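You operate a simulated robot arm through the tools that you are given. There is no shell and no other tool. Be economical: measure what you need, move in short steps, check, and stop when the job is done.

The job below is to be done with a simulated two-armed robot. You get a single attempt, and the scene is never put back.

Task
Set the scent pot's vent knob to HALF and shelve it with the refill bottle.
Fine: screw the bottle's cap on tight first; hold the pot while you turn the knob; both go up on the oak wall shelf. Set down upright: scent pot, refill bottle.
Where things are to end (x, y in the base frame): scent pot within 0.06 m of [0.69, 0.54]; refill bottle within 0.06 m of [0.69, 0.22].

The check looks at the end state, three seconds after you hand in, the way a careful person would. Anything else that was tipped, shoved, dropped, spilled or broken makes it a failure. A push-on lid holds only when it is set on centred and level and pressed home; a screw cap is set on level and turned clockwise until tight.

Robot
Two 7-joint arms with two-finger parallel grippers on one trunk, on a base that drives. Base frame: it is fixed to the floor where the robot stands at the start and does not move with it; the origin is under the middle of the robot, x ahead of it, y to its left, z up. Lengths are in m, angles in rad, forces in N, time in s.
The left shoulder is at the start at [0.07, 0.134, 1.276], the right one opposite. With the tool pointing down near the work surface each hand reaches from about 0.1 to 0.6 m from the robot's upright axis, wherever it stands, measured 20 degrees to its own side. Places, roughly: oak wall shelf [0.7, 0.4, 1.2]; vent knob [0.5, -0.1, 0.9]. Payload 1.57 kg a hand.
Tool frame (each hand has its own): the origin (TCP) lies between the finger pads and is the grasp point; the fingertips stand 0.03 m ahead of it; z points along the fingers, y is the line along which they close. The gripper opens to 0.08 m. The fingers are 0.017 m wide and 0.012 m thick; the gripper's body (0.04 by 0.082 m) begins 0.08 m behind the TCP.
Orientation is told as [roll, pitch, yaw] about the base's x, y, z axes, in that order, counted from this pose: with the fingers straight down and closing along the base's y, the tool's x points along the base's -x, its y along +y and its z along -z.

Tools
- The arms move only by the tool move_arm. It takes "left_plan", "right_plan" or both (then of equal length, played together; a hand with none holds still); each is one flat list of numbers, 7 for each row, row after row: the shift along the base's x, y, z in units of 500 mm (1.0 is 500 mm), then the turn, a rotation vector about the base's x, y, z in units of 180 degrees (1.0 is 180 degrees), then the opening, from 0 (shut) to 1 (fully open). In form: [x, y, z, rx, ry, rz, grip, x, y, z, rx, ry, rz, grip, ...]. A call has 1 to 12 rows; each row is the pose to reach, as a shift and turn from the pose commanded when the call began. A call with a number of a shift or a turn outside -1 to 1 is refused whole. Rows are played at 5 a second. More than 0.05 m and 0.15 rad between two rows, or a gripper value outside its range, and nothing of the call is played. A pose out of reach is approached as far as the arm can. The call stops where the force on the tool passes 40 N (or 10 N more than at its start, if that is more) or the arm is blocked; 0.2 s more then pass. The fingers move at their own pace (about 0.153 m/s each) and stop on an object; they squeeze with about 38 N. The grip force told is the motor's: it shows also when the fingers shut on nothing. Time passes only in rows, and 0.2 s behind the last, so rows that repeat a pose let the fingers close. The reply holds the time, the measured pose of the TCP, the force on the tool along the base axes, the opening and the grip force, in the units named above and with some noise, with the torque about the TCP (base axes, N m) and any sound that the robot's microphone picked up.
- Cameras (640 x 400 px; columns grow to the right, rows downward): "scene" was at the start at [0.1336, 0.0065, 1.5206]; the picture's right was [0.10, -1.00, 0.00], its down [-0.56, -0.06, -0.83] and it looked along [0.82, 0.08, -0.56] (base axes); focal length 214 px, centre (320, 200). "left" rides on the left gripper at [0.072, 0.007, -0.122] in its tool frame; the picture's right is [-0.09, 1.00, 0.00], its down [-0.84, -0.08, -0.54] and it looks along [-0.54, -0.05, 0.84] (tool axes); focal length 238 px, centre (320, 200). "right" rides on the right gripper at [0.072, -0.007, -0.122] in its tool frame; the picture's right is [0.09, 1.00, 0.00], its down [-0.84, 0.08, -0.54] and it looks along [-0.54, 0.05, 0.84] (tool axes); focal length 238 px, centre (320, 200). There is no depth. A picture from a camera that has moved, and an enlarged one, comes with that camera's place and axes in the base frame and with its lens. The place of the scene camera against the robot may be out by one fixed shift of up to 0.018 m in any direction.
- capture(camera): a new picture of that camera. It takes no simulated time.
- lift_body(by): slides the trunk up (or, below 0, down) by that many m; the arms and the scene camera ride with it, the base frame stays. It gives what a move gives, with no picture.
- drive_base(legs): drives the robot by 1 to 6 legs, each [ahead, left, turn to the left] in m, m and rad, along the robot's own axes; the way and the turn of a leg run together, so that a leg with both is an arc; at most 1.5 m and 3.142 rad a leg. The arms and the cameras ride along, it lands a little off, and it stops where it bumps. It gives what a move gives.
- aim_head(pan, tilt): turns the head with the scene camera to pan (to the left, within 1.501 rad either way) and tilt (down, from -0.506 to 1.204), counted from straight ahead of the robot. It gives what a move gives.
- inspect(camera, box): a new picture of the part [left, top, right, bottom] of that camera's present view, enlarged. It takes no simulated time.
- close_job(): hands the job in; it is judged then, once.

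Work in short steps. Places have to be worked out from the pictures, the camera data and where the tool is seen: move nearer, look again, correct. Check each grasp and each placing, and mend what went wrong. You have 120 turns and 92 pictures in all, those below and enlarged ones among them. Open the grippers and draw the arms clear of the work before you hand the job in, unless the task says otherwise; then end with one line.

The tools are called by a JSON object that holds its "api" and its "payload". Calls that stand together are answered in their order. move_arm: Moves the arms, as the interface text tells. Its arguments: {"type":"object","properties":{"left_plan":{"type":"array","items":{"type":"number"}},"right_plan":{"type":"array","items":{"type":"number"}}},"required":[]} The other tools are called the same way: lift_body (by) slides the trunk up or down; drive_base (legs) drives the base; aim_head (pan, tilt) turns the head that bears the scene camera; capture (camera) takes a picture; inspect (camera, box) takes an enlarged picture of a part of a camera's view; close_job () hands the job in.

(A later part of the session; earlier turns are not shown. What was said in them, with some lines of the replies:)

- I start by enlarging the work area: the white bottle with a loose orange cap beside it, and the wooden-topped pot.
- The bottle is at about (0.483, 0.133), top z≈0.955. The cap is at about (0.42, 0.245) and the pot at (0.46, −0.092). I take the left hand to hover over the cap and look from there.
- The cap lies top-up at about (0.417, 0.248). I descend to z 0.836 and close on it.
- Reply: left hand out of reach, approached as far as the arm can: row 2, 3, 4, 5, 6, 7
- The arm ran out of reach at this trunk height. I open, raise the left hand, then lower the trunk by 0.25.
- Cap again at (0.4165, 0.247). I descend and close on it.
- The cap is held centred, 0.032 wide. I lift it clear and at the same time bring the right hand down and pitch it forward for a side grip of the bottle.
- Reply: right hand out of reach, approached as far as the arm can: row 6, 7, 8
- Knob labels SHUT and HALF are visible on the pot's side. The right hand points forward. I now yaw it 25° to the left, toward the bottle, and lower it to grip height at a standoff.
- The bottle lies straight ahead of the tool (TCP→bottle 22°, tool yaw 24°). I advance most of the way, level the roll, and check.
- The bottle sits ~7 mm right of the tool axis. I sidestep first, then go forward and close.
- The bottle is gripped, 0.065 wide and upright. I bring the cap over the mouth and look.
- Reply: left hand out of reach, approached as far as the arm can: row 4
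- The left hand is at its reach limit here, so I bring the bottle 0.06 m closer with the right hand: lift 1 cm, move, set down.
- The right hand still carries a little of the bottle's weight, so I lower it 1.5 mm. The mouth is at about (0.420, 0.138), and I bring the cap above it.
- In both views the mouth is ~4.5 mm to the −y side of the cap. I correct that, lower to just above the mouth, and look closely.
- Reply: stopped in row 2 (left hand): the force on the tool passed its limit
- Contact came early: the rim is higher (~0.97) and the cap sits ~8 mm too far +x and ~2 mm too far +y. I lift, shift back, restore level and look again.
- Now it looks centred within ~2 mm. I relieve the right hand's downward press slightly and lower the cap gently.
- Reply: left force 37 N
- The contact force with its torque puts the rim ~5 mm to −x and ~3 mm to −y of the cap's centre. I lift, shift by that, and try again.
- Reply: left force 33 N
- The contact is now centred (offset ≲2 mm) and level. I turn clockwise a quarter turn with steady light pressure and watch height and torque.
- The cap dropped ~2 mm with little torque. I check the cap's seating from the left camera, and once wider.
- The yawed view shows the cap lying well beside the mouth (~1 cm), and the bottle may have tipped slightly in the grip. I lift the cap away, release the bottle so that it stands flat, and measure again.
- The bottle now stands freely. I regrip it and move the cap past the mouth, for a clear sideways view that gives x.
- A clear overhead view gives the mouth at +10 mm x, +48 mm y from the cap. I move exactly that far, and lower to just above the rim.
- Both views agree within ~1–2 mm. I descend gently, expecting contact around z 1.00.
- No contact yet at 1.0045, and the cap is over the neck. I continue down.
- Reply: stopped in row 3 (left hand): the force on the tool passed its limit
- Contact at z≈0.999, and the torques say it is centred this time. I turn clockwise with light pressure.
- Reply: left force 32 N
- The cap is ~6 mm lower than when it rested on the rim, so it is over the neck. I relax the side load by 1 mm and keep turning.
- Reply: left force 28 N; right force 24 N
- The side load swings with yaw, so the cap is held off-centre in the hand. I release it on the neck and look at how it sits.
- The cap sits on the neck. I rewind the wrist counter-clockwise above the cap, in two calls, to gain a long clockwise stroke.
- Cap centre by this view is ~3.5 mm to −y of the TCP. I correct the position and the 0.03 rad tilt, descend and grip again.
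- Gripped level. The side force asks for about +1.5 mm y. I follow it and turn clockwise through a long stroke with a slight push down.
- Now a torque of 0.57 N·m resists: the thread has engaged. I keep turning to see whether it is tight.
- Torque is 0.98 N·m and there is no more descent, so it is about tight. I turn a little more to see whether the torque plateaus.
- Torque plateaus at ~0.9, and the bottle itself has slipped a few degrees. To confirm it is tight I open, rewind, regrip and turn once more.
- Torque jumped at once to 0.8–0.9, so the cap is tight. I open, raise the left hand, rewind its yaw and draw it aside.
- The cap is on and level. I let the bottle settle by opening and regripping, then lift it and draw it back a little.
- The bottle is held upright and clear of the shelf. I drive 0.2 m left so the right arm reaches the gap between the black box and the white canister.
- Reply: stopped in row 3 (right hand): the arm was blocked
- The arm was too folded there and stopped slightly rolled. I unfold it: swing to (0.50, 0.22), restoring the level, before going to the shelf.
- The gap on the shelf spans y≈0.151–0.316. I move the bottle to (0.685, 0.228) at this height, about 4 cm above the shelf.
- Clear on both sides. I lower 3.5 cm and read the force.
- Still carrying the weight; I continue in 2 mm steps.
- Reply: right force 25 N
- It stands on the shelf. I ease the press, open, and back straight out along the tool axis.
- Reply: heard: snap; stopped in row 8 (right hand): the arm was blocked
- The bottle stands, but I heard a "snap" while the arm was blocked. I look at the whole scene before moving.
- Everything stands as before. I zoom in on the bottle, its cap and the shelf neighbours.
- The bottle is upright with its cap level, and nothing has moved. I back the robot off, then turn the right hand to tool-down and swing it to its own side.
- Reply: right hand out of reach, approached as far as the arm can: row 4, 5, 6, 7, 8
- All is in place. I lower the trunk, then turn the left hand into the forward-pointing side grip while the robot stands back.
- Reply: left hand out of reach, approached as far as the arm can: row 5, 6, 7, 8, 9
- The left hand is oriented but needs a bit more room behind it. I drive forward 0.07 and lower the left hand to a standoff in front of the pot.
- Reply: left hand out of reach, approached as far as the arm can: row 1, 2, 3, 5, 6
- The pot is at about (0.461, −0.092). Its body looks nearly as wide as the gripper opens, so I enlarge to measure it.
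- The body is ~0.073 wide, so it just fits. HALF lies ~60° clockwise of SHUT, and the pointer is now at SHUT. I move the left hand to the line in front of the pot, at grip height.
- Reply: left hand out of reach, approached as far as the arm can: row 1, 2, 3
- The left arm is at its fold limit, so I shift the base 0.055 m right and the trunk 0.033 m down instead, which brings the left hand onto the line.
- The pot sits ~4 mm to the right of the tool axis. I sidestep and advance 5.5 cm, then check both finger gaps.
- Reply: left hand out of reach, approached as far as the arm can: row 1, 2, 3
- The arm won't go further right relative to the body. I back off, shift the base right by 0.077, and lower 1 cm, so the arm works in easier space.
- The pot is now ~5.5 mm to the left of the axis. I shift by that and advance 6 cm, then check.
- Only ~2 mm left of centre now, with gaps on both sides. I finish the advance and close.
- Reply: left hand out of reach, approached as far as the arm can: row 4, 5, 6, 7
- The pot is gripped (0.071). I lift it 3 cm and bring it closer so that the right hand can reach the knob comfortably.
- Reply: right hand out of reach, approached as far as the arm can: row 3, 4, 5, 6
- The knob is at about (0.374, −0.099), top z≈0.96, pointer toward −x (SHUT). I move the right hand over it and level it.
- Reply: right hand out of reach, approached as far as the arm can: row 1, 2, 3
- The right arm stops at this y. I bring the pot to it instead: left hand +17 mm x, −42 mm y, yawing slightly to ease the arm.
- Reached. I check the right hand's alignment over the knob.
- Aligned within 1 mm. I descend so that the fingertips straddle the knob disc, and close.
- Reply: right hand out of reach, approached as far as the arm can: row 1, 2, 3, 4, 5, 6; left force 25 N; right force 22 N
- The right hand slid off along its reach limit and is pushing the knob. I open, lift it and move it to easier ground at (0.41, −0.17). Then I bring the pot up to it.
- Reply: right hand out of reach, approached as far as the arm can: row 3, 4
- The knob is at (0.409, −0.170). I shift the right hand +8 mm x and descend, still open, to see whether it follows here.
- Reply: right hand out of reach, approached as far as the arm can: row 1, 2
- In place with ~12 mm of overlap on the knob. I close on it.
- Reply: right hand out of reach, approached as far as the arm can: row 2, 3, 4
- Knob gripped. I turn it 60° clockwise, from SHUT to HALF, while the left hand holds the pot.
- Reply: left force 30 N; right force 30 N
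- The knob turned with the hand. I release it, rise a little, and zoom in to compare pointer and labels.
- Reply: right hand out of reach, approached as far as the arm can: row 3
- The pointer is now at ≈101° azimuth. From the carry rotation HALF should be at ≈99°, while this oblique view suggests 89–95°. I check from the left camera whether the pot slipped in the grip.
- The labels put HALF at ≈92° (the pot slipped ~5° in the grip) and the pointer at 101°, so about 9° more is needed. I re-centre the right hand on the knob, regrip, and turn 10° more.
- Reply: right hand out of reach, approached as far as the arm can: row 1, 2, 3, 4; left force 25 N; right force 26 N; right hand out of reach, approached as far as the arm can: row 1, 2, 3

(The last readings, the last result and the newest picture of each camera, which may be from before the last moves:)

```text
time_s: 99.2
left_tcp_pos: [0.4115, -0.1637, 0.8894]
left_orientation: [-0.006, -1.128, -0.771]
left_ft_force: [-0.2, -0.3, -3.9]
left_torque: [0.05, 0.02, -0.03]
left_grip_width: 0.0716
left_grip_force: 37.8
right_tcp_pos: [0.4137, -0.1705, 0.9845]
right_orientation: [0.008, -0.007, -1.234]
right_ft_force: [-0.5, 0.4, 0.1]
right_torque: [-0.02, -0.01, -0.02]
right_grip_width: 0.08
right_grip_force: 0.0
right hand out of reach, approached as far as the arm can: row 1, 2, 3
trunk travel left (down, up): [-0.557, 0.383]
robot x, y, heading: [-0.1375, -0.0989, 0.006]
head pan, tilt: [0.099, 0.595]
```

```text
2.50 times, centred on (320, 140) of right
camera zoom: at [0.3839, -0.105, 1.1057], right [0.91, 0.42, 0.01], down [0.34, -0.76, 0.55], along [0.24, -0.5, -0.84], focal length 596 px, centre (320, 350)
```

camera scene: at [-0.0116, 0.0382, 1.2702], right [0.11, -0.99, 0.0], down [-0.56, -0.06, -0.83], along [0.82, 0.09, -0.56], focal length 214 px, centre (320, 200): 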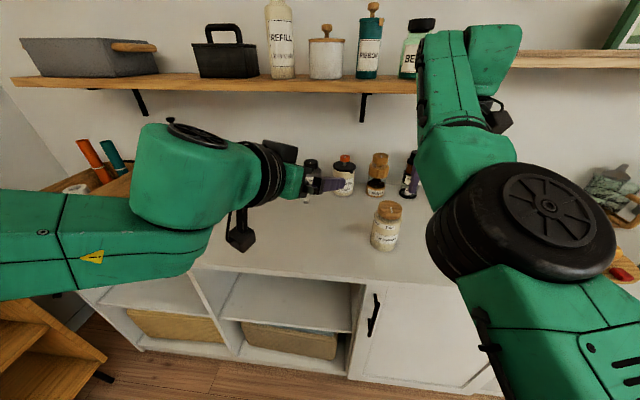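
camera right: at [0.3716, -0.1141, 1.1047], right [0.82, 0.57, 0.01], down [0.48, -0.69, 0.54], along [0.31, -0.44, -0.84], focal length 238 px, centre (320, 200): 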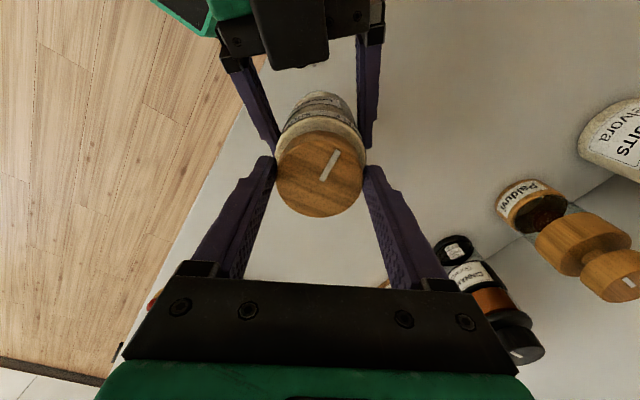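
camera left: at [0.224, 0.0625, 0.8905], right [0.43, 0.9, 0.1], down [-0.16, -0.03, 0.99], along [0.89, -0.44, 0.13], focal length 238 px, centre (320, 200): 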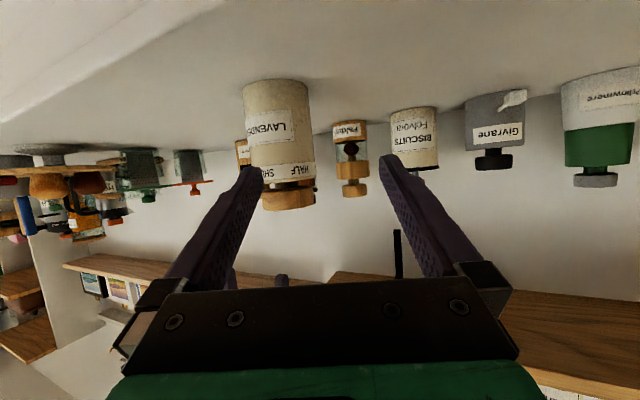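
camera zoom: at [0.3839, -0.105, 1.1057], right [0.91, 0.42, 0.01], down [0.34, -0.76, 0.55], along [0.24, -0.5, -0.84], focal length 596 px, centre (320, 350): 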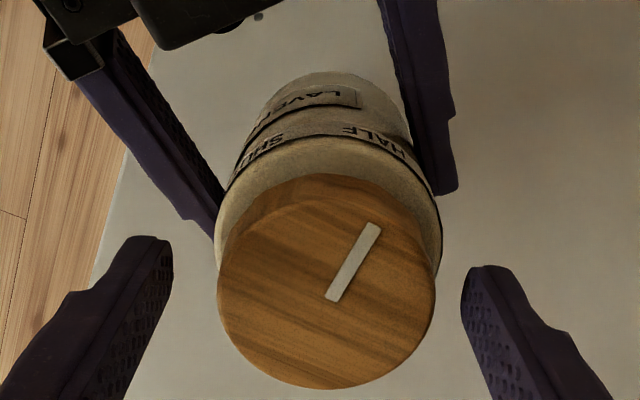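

In this view the pointer (≈86°) lines up with HALF (≈88–90°), within a few degrees, so the knob is set. I lower the pot out of the fingers and withdraw the right hand to its own side.

{"api": "move_arm", "payload": {"left_plan": [0, 0, -0.02, 0, 0, 0, 0.8, 0, 0, -0.04, 0, 0, 0, 0.8, 0, 0, -0.058, 0, 0, 0, 0.8]}}

{"api": "move_arm", "payload": {"right_plan": [0, -0.02, 0.02, 0, 0, 0, 1, 0.01, -0.09, 0.03, 0, 0, 0.03, 1, 0.02, -0.17, 0.03, 0, 0, 0.07, 1, 0.03, -0.25, 0.03, 0, 0, 0.11, 1, 0.03, -0.32, 0.04, 0, 0, 0.15, 1, 0.03, -0.36, 0.05, 0, 0, 0.19, 1]}}

{"api": "inspect", "payload": {"camera": "scene", "box": [160, 100, 480, 400]}}

```text
time_s: 100.0
left_tcp_pos: [0.4054, -0.1563, 0.8642]
left_orientation: [-0.003, -1.127, -0.776]
left_ft_force: [-0.7, -0.5, -4.5]
left_torque: [0.04, 0.02, 0.0]
left_grip_width: 0.0713
left_grip_force: 38.1
left hand out of reach, approached as far as the arm can: row 2, 3
right_tcp_pos: [0.4141, -0.1697, 0.9845]
right_orientation: [0.009, -0.008, -1.233]
right_ft_force: [-1.0, 0.5, -0.5]
right_torque: [0.0, 0.0, -0.02]
right_grip_width: 0.0799
right_grip_force: 0.0
trunk travel left (down, up): [-0.557, 0.383]
robot x, y, heading: [-0.1385, -0.0998, 0.002]
head pan, tilt: [0.099, 0.595]
```

```text
time_s: 101.4
left_tcp_pos: [0.4051, -0.1553, 0.8655]
left_orientation: [-0.003, -1.13, -0.773]
left_ft_force: [-0.5, 0.5, -3.3]
left_torque: [0.01, 0.04, 0.02]
left_grip_width: 0.0713
left_grip_force: 38.4
right_tcp_pos: [0.4276, -0.3444, 1.0076]
right_orientation: [-0.01, -0.01, -0.625]
right_ft_force: [-0.2, 0.0, 0.2]
right_torque: [-0.01, 0.0, -0.01]
right_grip_width: 0.08
right_grip_force: 0.0
right hand out of reach, approached as far as the arm can: row 1, 2, 5, 6
trunk travel left (down, up): [-0.557, 0.383]
robot x, y, heading: [-0.1368, -0.0988, 0.001]
head pan, tilt: [0.099, 0.595]
```

```text
1.33 times, centred on (320, 250) of scene
camera zoom: at [-0.0046, -0.0927, 1.2274], right [0.1, -0.99, 0.0], down [-0.56, -0.06, -0.83], along [0.82, 0.08, -0.56], focal length 286 px, centre (320, 133)
```

zoom: 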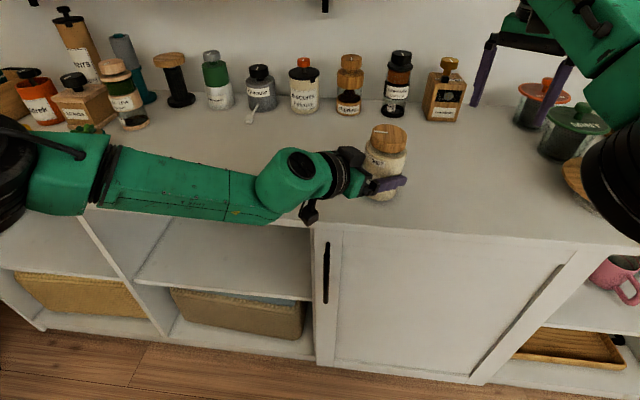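

Pointer seen at HALF from the scene too. I raise the pot, turn the left hand back toward straight ahead on its own side, and lift the trunk to shelf height.

{"api": "move_arm", "payload": {"left_plan": [0, 0.02, 0.05, 0, 0, 0.03, 0.8, -0.01, 0.06, 0.1, 0, 0, 0.07, 0.8, -0.02, 0.11, 0.15, 0, 0, 0.11, 0.8, -0.02, 0.17, 0.18, 0, 0, 0.15, 0.8, -0.02, 0.24, 0.18, 0, 0, 0.19, 0.8, -0.02, 0.3, 0.18, 0, 0, 0.22, 0.8]}}

{"api": "lift_body", "payload": {"by": 0.35}}

{"api": "drive_base", "payload": {"legs": [[0, 0.55, 0]]}}

{"api": "capture", "payload": {"camera": "left"}}

```text
time_s: 102.8
left_tcp_pos: [0.3947, -0.0034, 0.9562]
left_orientation: [-0.003, -1.126, -0.082]
left_ft_force: [-0.1, 0.0, -3.6]
left_torque: [0.0, 0.04, -0.04]
left_grip_width: 0.0714
left_grip_force: 37.9
right_tcp_pos: [0.4275, -0.3448, 1.0078]
right_orientation: [-0.009, -0.012, -0.628]
right_ft_force: [0.4, 0.2, -0.9]
right_torque: [-0.04, 0.0, 0.0]
right_grip_width: 0.08
right_grip_force: 0.1
trunk travel left (down, up): [-0.557, 0.383]
robot x, y, heading: [-0.1374, -0.0997, 0.005]
head pan, tilt: [0.099, 0.595]
```

```text
time_s: 106.2
left_tcp_pos: [0.3942, -0.0038, 1.3062]
left_orientation: [-0.002, -1.127, -0.086]
left_ft_force: [0.4, 0.1, -4.2]
left_torque: [0.02, 0.06, 0.02]
left_grip_width: 0.0709
left_grip_force: 37.8
right_tcp_pos: [0.427, -0.3445, 1.3576]
right_orientation: [-0.007, -0.011, -0.628]
right_ft_force: [0.3, -0.2, 0.8]
right_torque: [-0.03, 0.03, -0.04]
right_grip_width: 0.0799
right_grip_force: 0.1
trunk travel left (down, up): [-0.907, 0.033]
robot x, y, heading: [-0.1385, -0.0982, 0.004]
head pan, tilt: [0.099, 0.595]
```

```text
time_s: 109.4
left_tcp_pos: [0.3971, 0.53, 1.3062]
left_orientation: [0.001, -1.127, -0.098]
left_ft_force: [0.5, -0.5, -4.7]
left_torque: [0.0, 0.05, 0.02]
left_grip_width: 0.0709
left_grip_force: 37.8
right_tcp_pos: [0.4269, 0.1904, 1.3575]
right_orientation: [-0.007, -0.009, -0.639]
right_ft_force: [0.6, 0.3, -0.6]
right_torque: [-0.01, -0.05, 0.0]
right_grip_width: 0.0799
right_grip_force: 0.2
trunk travel left (down, up): [-0.907, 0.033]
robot x, y, heading: [-0.1383, 0.4395, -0.011]
head pan, tilt: [0.099, 0.595]
```

```text
6 pictures are left
camera left: at [0.2558, 0.5505, 1.2943], right [0.14, 0.99, 0.08], down [-0.14, -0.07, 0.99], along [0.98, -0.15, 0.13], focal length 238 px, centre (320, 200)
```

left: 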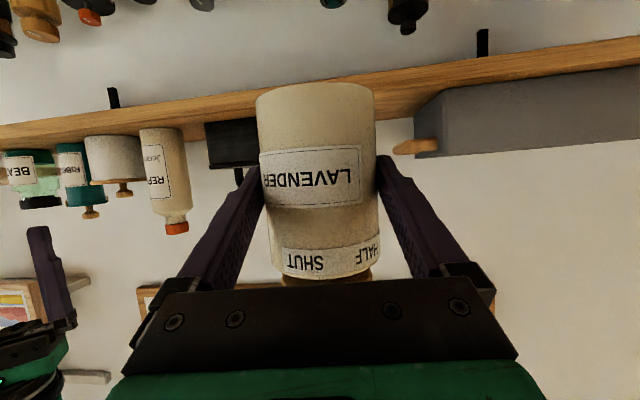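

The pot is held well and the bin's handle tip is at y≈0.615. I look with the scene camera to measure the gap between the black box and the bin.

{"api": "inspect", "payload": {"camera": "scene", "box": [160, 110, 480, 310]}}

```text
2.00 times, centred on (320, 210) of scene
camera zoom: at [-0.0025, 0.4449, 1.5775], right [0.09, -1.0, 0.0], down [-0.56, -0.05, -0.83], along [0.82, 0.08, -0.56], focal length 429 px, centre (320, 180)
```

zoom: 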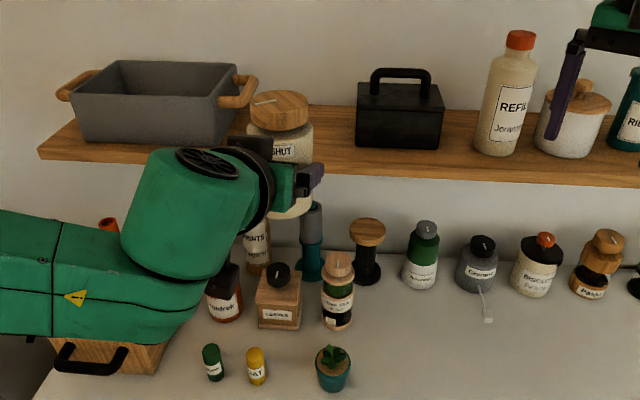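

The gap spans roughly y 0.45–0.61, so 0.54 is its middle. I drive forward 0.10, then carry the pot in above the shelf at y≈0.538.

{"api": "drive_base", "payload": {"legs": [[0.1, 0, 0.011]]}}

{"api": "move_arm", "payload": {"left_plan": [0.02, 0.004, 0.01, 0, 0, 0, 0.8, 0.06, 0.008, 0.01, 0, 0, 0, 0.8, 0.1, 0.008, 0.01, 0, 0, 0, 0.8]}}

```text
time_s: 110.5
left_tcp_pos: [0.4895, 0.5391, 1.3097]
left_orientation: [-0.002, -1.134, -0.084]
left_ft_force: [-0.6, 0.2, -3.6]
left_torque: [0.03, 0.04, 0.03]
left_grip_width: 0.0709
left_grip_force: 38.3
right_tcp_pos: [0.5237, 0.1987, 1.3622]
right_orientation: [-0.004, -0.016, -0.624]
right_ft_force: [-1.1, 0.2, 0.5]
right_torque: [-0.04, -0.01, 0.0]
right_grip_width: 0.0801
right_grip_force: 0.0
trunk travel left (down, up): [-0.907, 0.033]
robot x, y, heading: [-0.037, 0.4418, 0.007]
head pan, tilt: [0.099, 0.595]
```

```text
time_s: 111.3
left_tcp_pos: [0.5479, 0.5428, 1.309]
left_orientation: [0.002, -1.126, -0.083]
left_ft_force: [0.6, -0.2, -3.6]
left_torque: [0.02, 0.07, -0.02]
left_grip_width: 0.0707
left_grip_force: 38.3
right_tcp_pos: [0.5335, 0.1981, 1.3566]
right_orientation: [-0.01, -0.01, -0.624]
right_ft_force: [0.8, -0.4, -0.3]
right_torque: [0.0, 0.02, -0.01]
right_grip_width: 0.0801
right_grip_force: 0.0
trunk travel left (down, up): [-0.907, 0.033]
robot x, y, heading: [-0.0361, 0.4427, 0.006]
head pan, tilt: [0.099, 0.595]
```

Now I go straight in to x≈0.683 and look once.

{"api": "move_arm", "payload": {"left_plan": [0.07, -0.001, 0, 0, 0, 0, 0.8, 0.14, -0.002, 0, 0, 0, 0, 0.8, 0.21, -0.003, 0, 0, 0, 0, 0.8, 0.27, -0.004, 0, 0, 0, 0, 0.8]}}

{"api": "capture", "payload": {"camera": "left"}}

```text
time_s: 112.3
left_tcp_pos: [0.6633, 0.5593, 1.3116]
left_orientation: [-0.002, -1.126, -0.084]
left_ft_force: [0.0, -0.2, -3.5]
left_torque: [-0.03, 0.05, 0.01]
left_grip_width: 0.0709
left_grip_force: 37.8
left hand out of reach, approached as far as the arm can: row 4
right_tcp_pos: [0.5301, 0.199, 1.3589]
right_orientation: [-0.008, -0.012, -0.625]
right_ft_force: [-0.4, -0.1, -0.1]
right_torque: [0.01, -0.01, -0.03]
right_grip_width: 0.08
right_grip_force: 0.1
trunk travel left (down, up): [-0.907, 0.033]
robot x, y, heading: [-0.0347, 0.4428, 0.004]
head pan, tilt: [0.099, 0.595]
```

```text
4 pictures are left
camera left: at [0.5215, 0.5779, 1.3002], right [0.12, 0.99, 0.08], down [-0.14, -0.07, 0.99], along [0.98, -0.13, 0.13], focal length 238 px, centre (320, 200)
```

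left: 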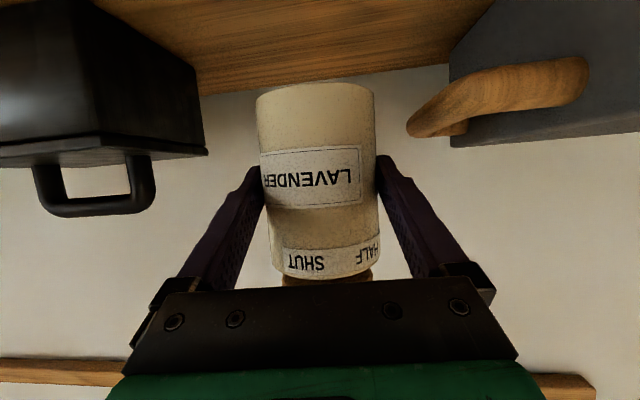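

The arm stopped slightly short, at (0.663, 0.559). I nudge the base 2 cm ahead and 1.6 cm right, and lower with the trunk most of the way.

{"api": "drive_base", "payload": {"legs": [[0.02, -0.016, 0]]}}

{"api": "lift_body", "payload": {"by": -0.045}}

```text
time_s: 113.1
left_tcp_pos: [0.6788, 0.5488, 1.315]
left_orientation: [-0.009, -1.132, -0.077]
left_ft_force: [-0.4, 1.2, -3.5]
left_torque: [0.01, 0.05, -0.02]
left_grip_width: 0.0709
left_grip_force: 38.1
right_tcp_pos: [0.5456, 0.1877, 1.3621]
right_orientation: [-0.007, -0.016, -0.625]
right_ft_force: [0.0, 1.0, 0.6]
right_torque: [-0.06, 0.0, -0.01]
right_grip_width: 0.0801
right_grip_force: 0.0
trunk travel left (down, up): [-0.907, 0.033]
robot x, y, heading: [-0.0177, 0.424, 0.002]
head pan, tilt: [0.099, 0.595]
```

```text
time_s: 114.0
left_tcp_pos: [0.6832, 0.5445, 1.2682]
left_orientation: [-0.001, -1.128, -0.082]
left_ft_force: [-0.4, 0.1, -4.2]
left_torque: [-0.01, 0.06, 0.04]
left_grip_width: 0.0704
left_grip_force: 38.1
right_tcp_pos: [0.5517, 0.185, 1.3139]
right_orientation: [-0.007, -0.012, -0.624]
right_ft_force: [-0.9, 0.8, 0.2]
right_torque: [-0.02, -0.02, 0.02]
right_grip_width: 0.0799
right_grip_force: 0.1
trunk travel left (down, up): [-0.862, 0.078]
robot x, y, heading: [-0.0163, 0.4244, 0.002]
head pan, tilt: [0.099, 0.595]
```

Pot at (0.683, 0.5445), about 1 cm above the shelf. I lower in small trunk steps until the weight is taken.

{"api": "lift_body", "payload": {"by": -0.008}}

{"api": "lift_body", "payload": {"by": -0.003}}

```text
time_s: 114.6
left_tcp_pos: [0.6827, 0.5435, 1.2596]
left_orientation: [-0.001, -1.127, -0.08]
left_ft_force: [-1.0, 0.6, -4.3]
left_torque: [0.0, 0.05, 0.0]
left_grip_width: 0.0708
left_grip_force: 37.8
right_tcp_pos: [0.5506, 0.1836, 1.3047]
right_orientation: [-0.007, -0.012, -0.624]
right_ft_force: [-1.0, -0.7, -0.7]
right_torque: [-0.03, 0.01, 0.01]
right_grip_width: 0.0803
right_grip_force: 0.0
trunk travel left (down, up): [-0.854, 0.086]
robot x, y, heading: [-0.0143, 0.4271, 0.004]
head pan, tilt: [0.099, 0.595]
```

```text
time_s: 115.1
left_tcp_pos: [0.6839, 0.5433, 1.2562]
left_orientation: [-0.001, -1.128, -0.08]
left_ft_force: [-0.3, 0.8, -3.8]
left_torque: [0.01, 0.01, 0.01]
left_grip_width: 0.0709
left_grip_force: 38.2
right_tcp_pos: [0.5525, 0.1841, 1.3025]
right_orientation: [-0.007, -0.011, -0.625]
right_ft_force: [0.0, 0.4, 0.3]
right_torque: [-0.01, -0.02, 0.0]
right_grip_width: 0.0801
right_grip_force: 0.1
trunk travel left (down, up): [-0.851, 0.089]
robot x, y, heading: [-0.0178, 0.4281, 0.006]
head pan, tilt: [0.099, 0.595]
```

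{"api": "lift_body", "payload": {"by": -0.003}}

```text
time_s: 115.6
left_tcp_pos: [0.6838, 0.5439, 1.2551]
left_orientation: [-0.002, -1.133, -0.081]
left_ft_force: [2.0, 0.6, 0.6]
left_torque: [-0.07, -0.24, 0.06]
left_grip_width: 0.0708
left_grip_force: 38.3
right_tcp_pos: [0.551, 0.1838, 1.2978]
right_orientation: [-0.009, -0.011, -0.626]
right_ft_force: [0.0, -0.7, -0.6]
right_torque: [-0.03, 0.0, -0.03]
right_grip_width: 0.0799
right_grip_force: 0.1
trunk travel left (down, up): [-0.848, 0.092]
robot x, y, heading: [-0.0149, 0.4252, 0.002]
head pan, tilt: [0.099, 0.595]
```

The weight is taken by the shelf. I open and back straight out with the base along the tool's heading.

{"api": "move_arm", "payload": {"left_plan": [0, 0, 0, 0, 0, 0, 1, 0, 0, 0, 0, 0, 0, 1, 0, 0, 0, 0, 0, 0, 1]}}

{"api": "capture", "payload": {"camera": "left"}}

```text
time_s: 116.4
left_tcp_pos: [0.6833, 0.5428, 1.2545]
left_orientation: [-0.003, -1.13, -0.082]
left_ft_force: [-0.9, 0.4, 0.2]
left_torque: [-0.02, -0.02, -0.01]
left_grip_width: 0.0799
left_grip_force: 0.0
right_tcp_pos: [0.5507, 0.1848, 1.2995]
right_orientation: [-0.007, -0.012, -0.626]
right_ft_force: [0.5, 0.8, 0.7]
right_torque: [-0.01, -0.01, -0.01]
right_grip_width: 0.08
right_grip_force: 0.0
trunk travel left (down, up): [-0.848, 0.092]
robot x, y, heading: [-0.0175, 0.4264, 0.002]
head pan, tilt: [0.099, 0.595]
```

```text
3 pictures are left
camera left: at [0.5409, 0.5614, 1.2417], right [0.12, 0.99, 0.08], down [-0.14, -0.07, 0.99], along [0.98, -0.13, 0.13], focal length 238 px, centre (320, 200)
```

left: 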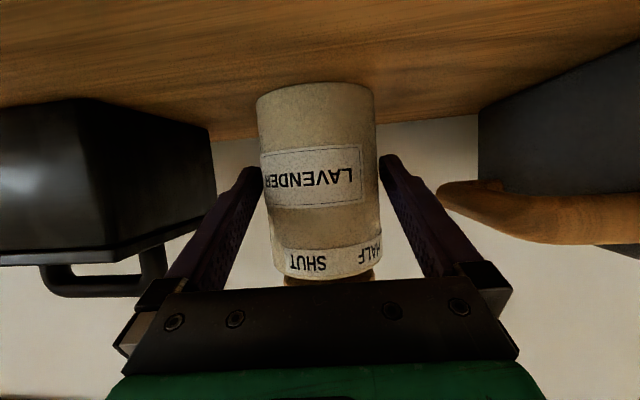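

The pot stands upright. I shift the hand 1 mm to even the gaps and retreat with the arm along its heading.

{"api": "move_arm", "payload": {"left_plan": [-0.01, -0.002, 0.001, 0, 0, 0, 1, -0.05, 0.001, 0.001, 0, 0, 0, 1, -0.1, 0.005, 0.001, 0, 0, 0, 1, -0.16, 0.01, 0.001, 0, 0, 0, 1, -0.22, 0.015, 0.001, 0, 0, 0, 1]}}

{"api": "drive_base", "payload": {"legs": [[-0.2, 0, 0]]}}

{"api": "capture", "payload": {"camera": "scene"}}

```text
time_s: 117.6
left_tcp_pos: [0.5706, 0.5506, 1.255]
left_orientation: [-0.004, -1.13, -0.081]
left_ft_force: [0.4, 0.2, 0.5]
left_torque: [-0.02, -0.04, -0.01]
left_grip_width: 0.0801
left_grip_force: 0.0
right_tcp_pos: [0.5492, 0.1846, 1.3001]
right_orientation: [-0.007, -0.015, -0.625]
right_ft_force: [-0.4, -0.3, -0.7]
right_torque: [-0.01, -0.01, 0.01]
right_grip_width: 0.0802
right_grip_force: 0.1
trunk travel left (down, up): [-0.848, 0.092]
robot x, y, heading: [-0.0182, 0.4271, 0.008]
head pan, tilt: [0.099, 0.595]
```

```text
time_s: 119.2
left_tcp_pos: [0.3758, 0.5458, 1.2517]
left_orientation: [-0.002, -1.125, -0.09]
left_ft_force: [0.8, -0.4, -0.5]
left_torque: [0.01, 0.03, -0.04]
left_grip_width: 0.0801
left_grip_force: 0.0
right_tcp_pos: [0.3538, 0.1791, 1.2971]
right_orientation: [-0.009, -0.008, -0.633]
right_ft_force: [0.6, -0.7, 0.3]
right_torque: [-0.02, 0.0, 0.02]
right_grip_width: 0.0801
right_grip_force: 0.0
trunk travel left (down, up): [-0.848, 0.092]
robot x, y, heading: [-0.2154, 0.4278, -0.002]
head pan, tilt: [0.099, 0.595]
```

```text
2 pictures are left
camera scene: at [-0.0779, 0.4319, 1.518], right [0.1, -1.0, 0.0], down [-0.56, -0.05, -0.83], along [0.82, 0.08, -0.56], focal length 214 px, centre (320, 200)
```

scene: 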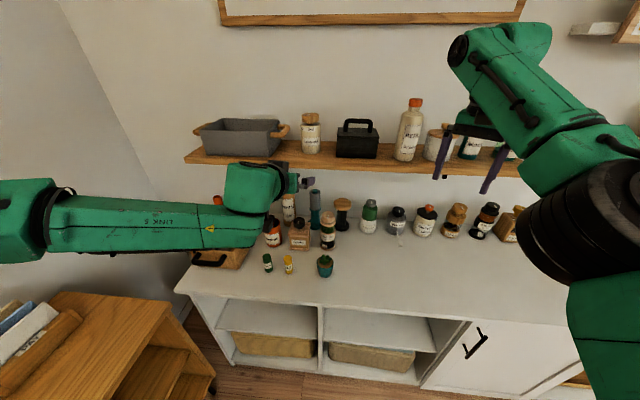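

Both stand on the shelf and nothing else has moved. One zoom for a final check of the knob pointer against the label, and of the bottle.

{"api": "inspect", "payload": {"camera": "scene", "box": [280, 90, 440, 190]}}

```text
4.00 times, centred on (360, 140) of scene
camera zoom: at [-0.0779, 0.4319, 1.518], right [0.1, -1.0, 0.0], down [-0.56, -0.05, -0.83], along [0.82, 0.08, -0.56], focal length 858 px, centre (160, 440)
```

zoom: 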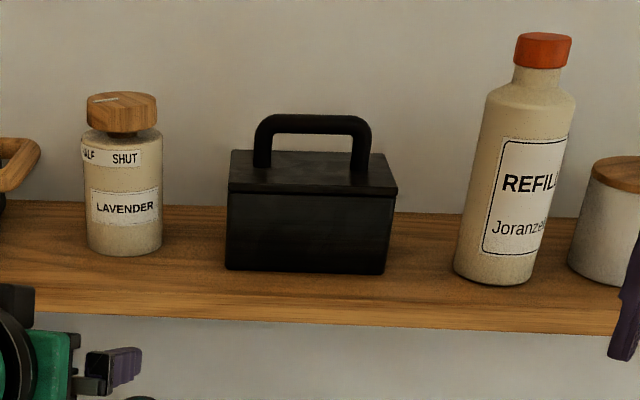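

The pointer faces HALF, the bottle's cap is level, and the hands are clear with the grippers open. I hand the job in.

{"api": "close_job", "payload": {}}

```text
The job is handed in.
```

The scent pot's vent knob is at HALF, to within a few degrees by camera. The refill bottle is capped tight, and both stand upright on the oak shelf: the pot at about (0.68, 0.54), the bottle at about (0.69, 0.23). I heard one unexplained "snap" while withdrawing from the bottle, and the pictures afterwards showed nothing moved or broken.
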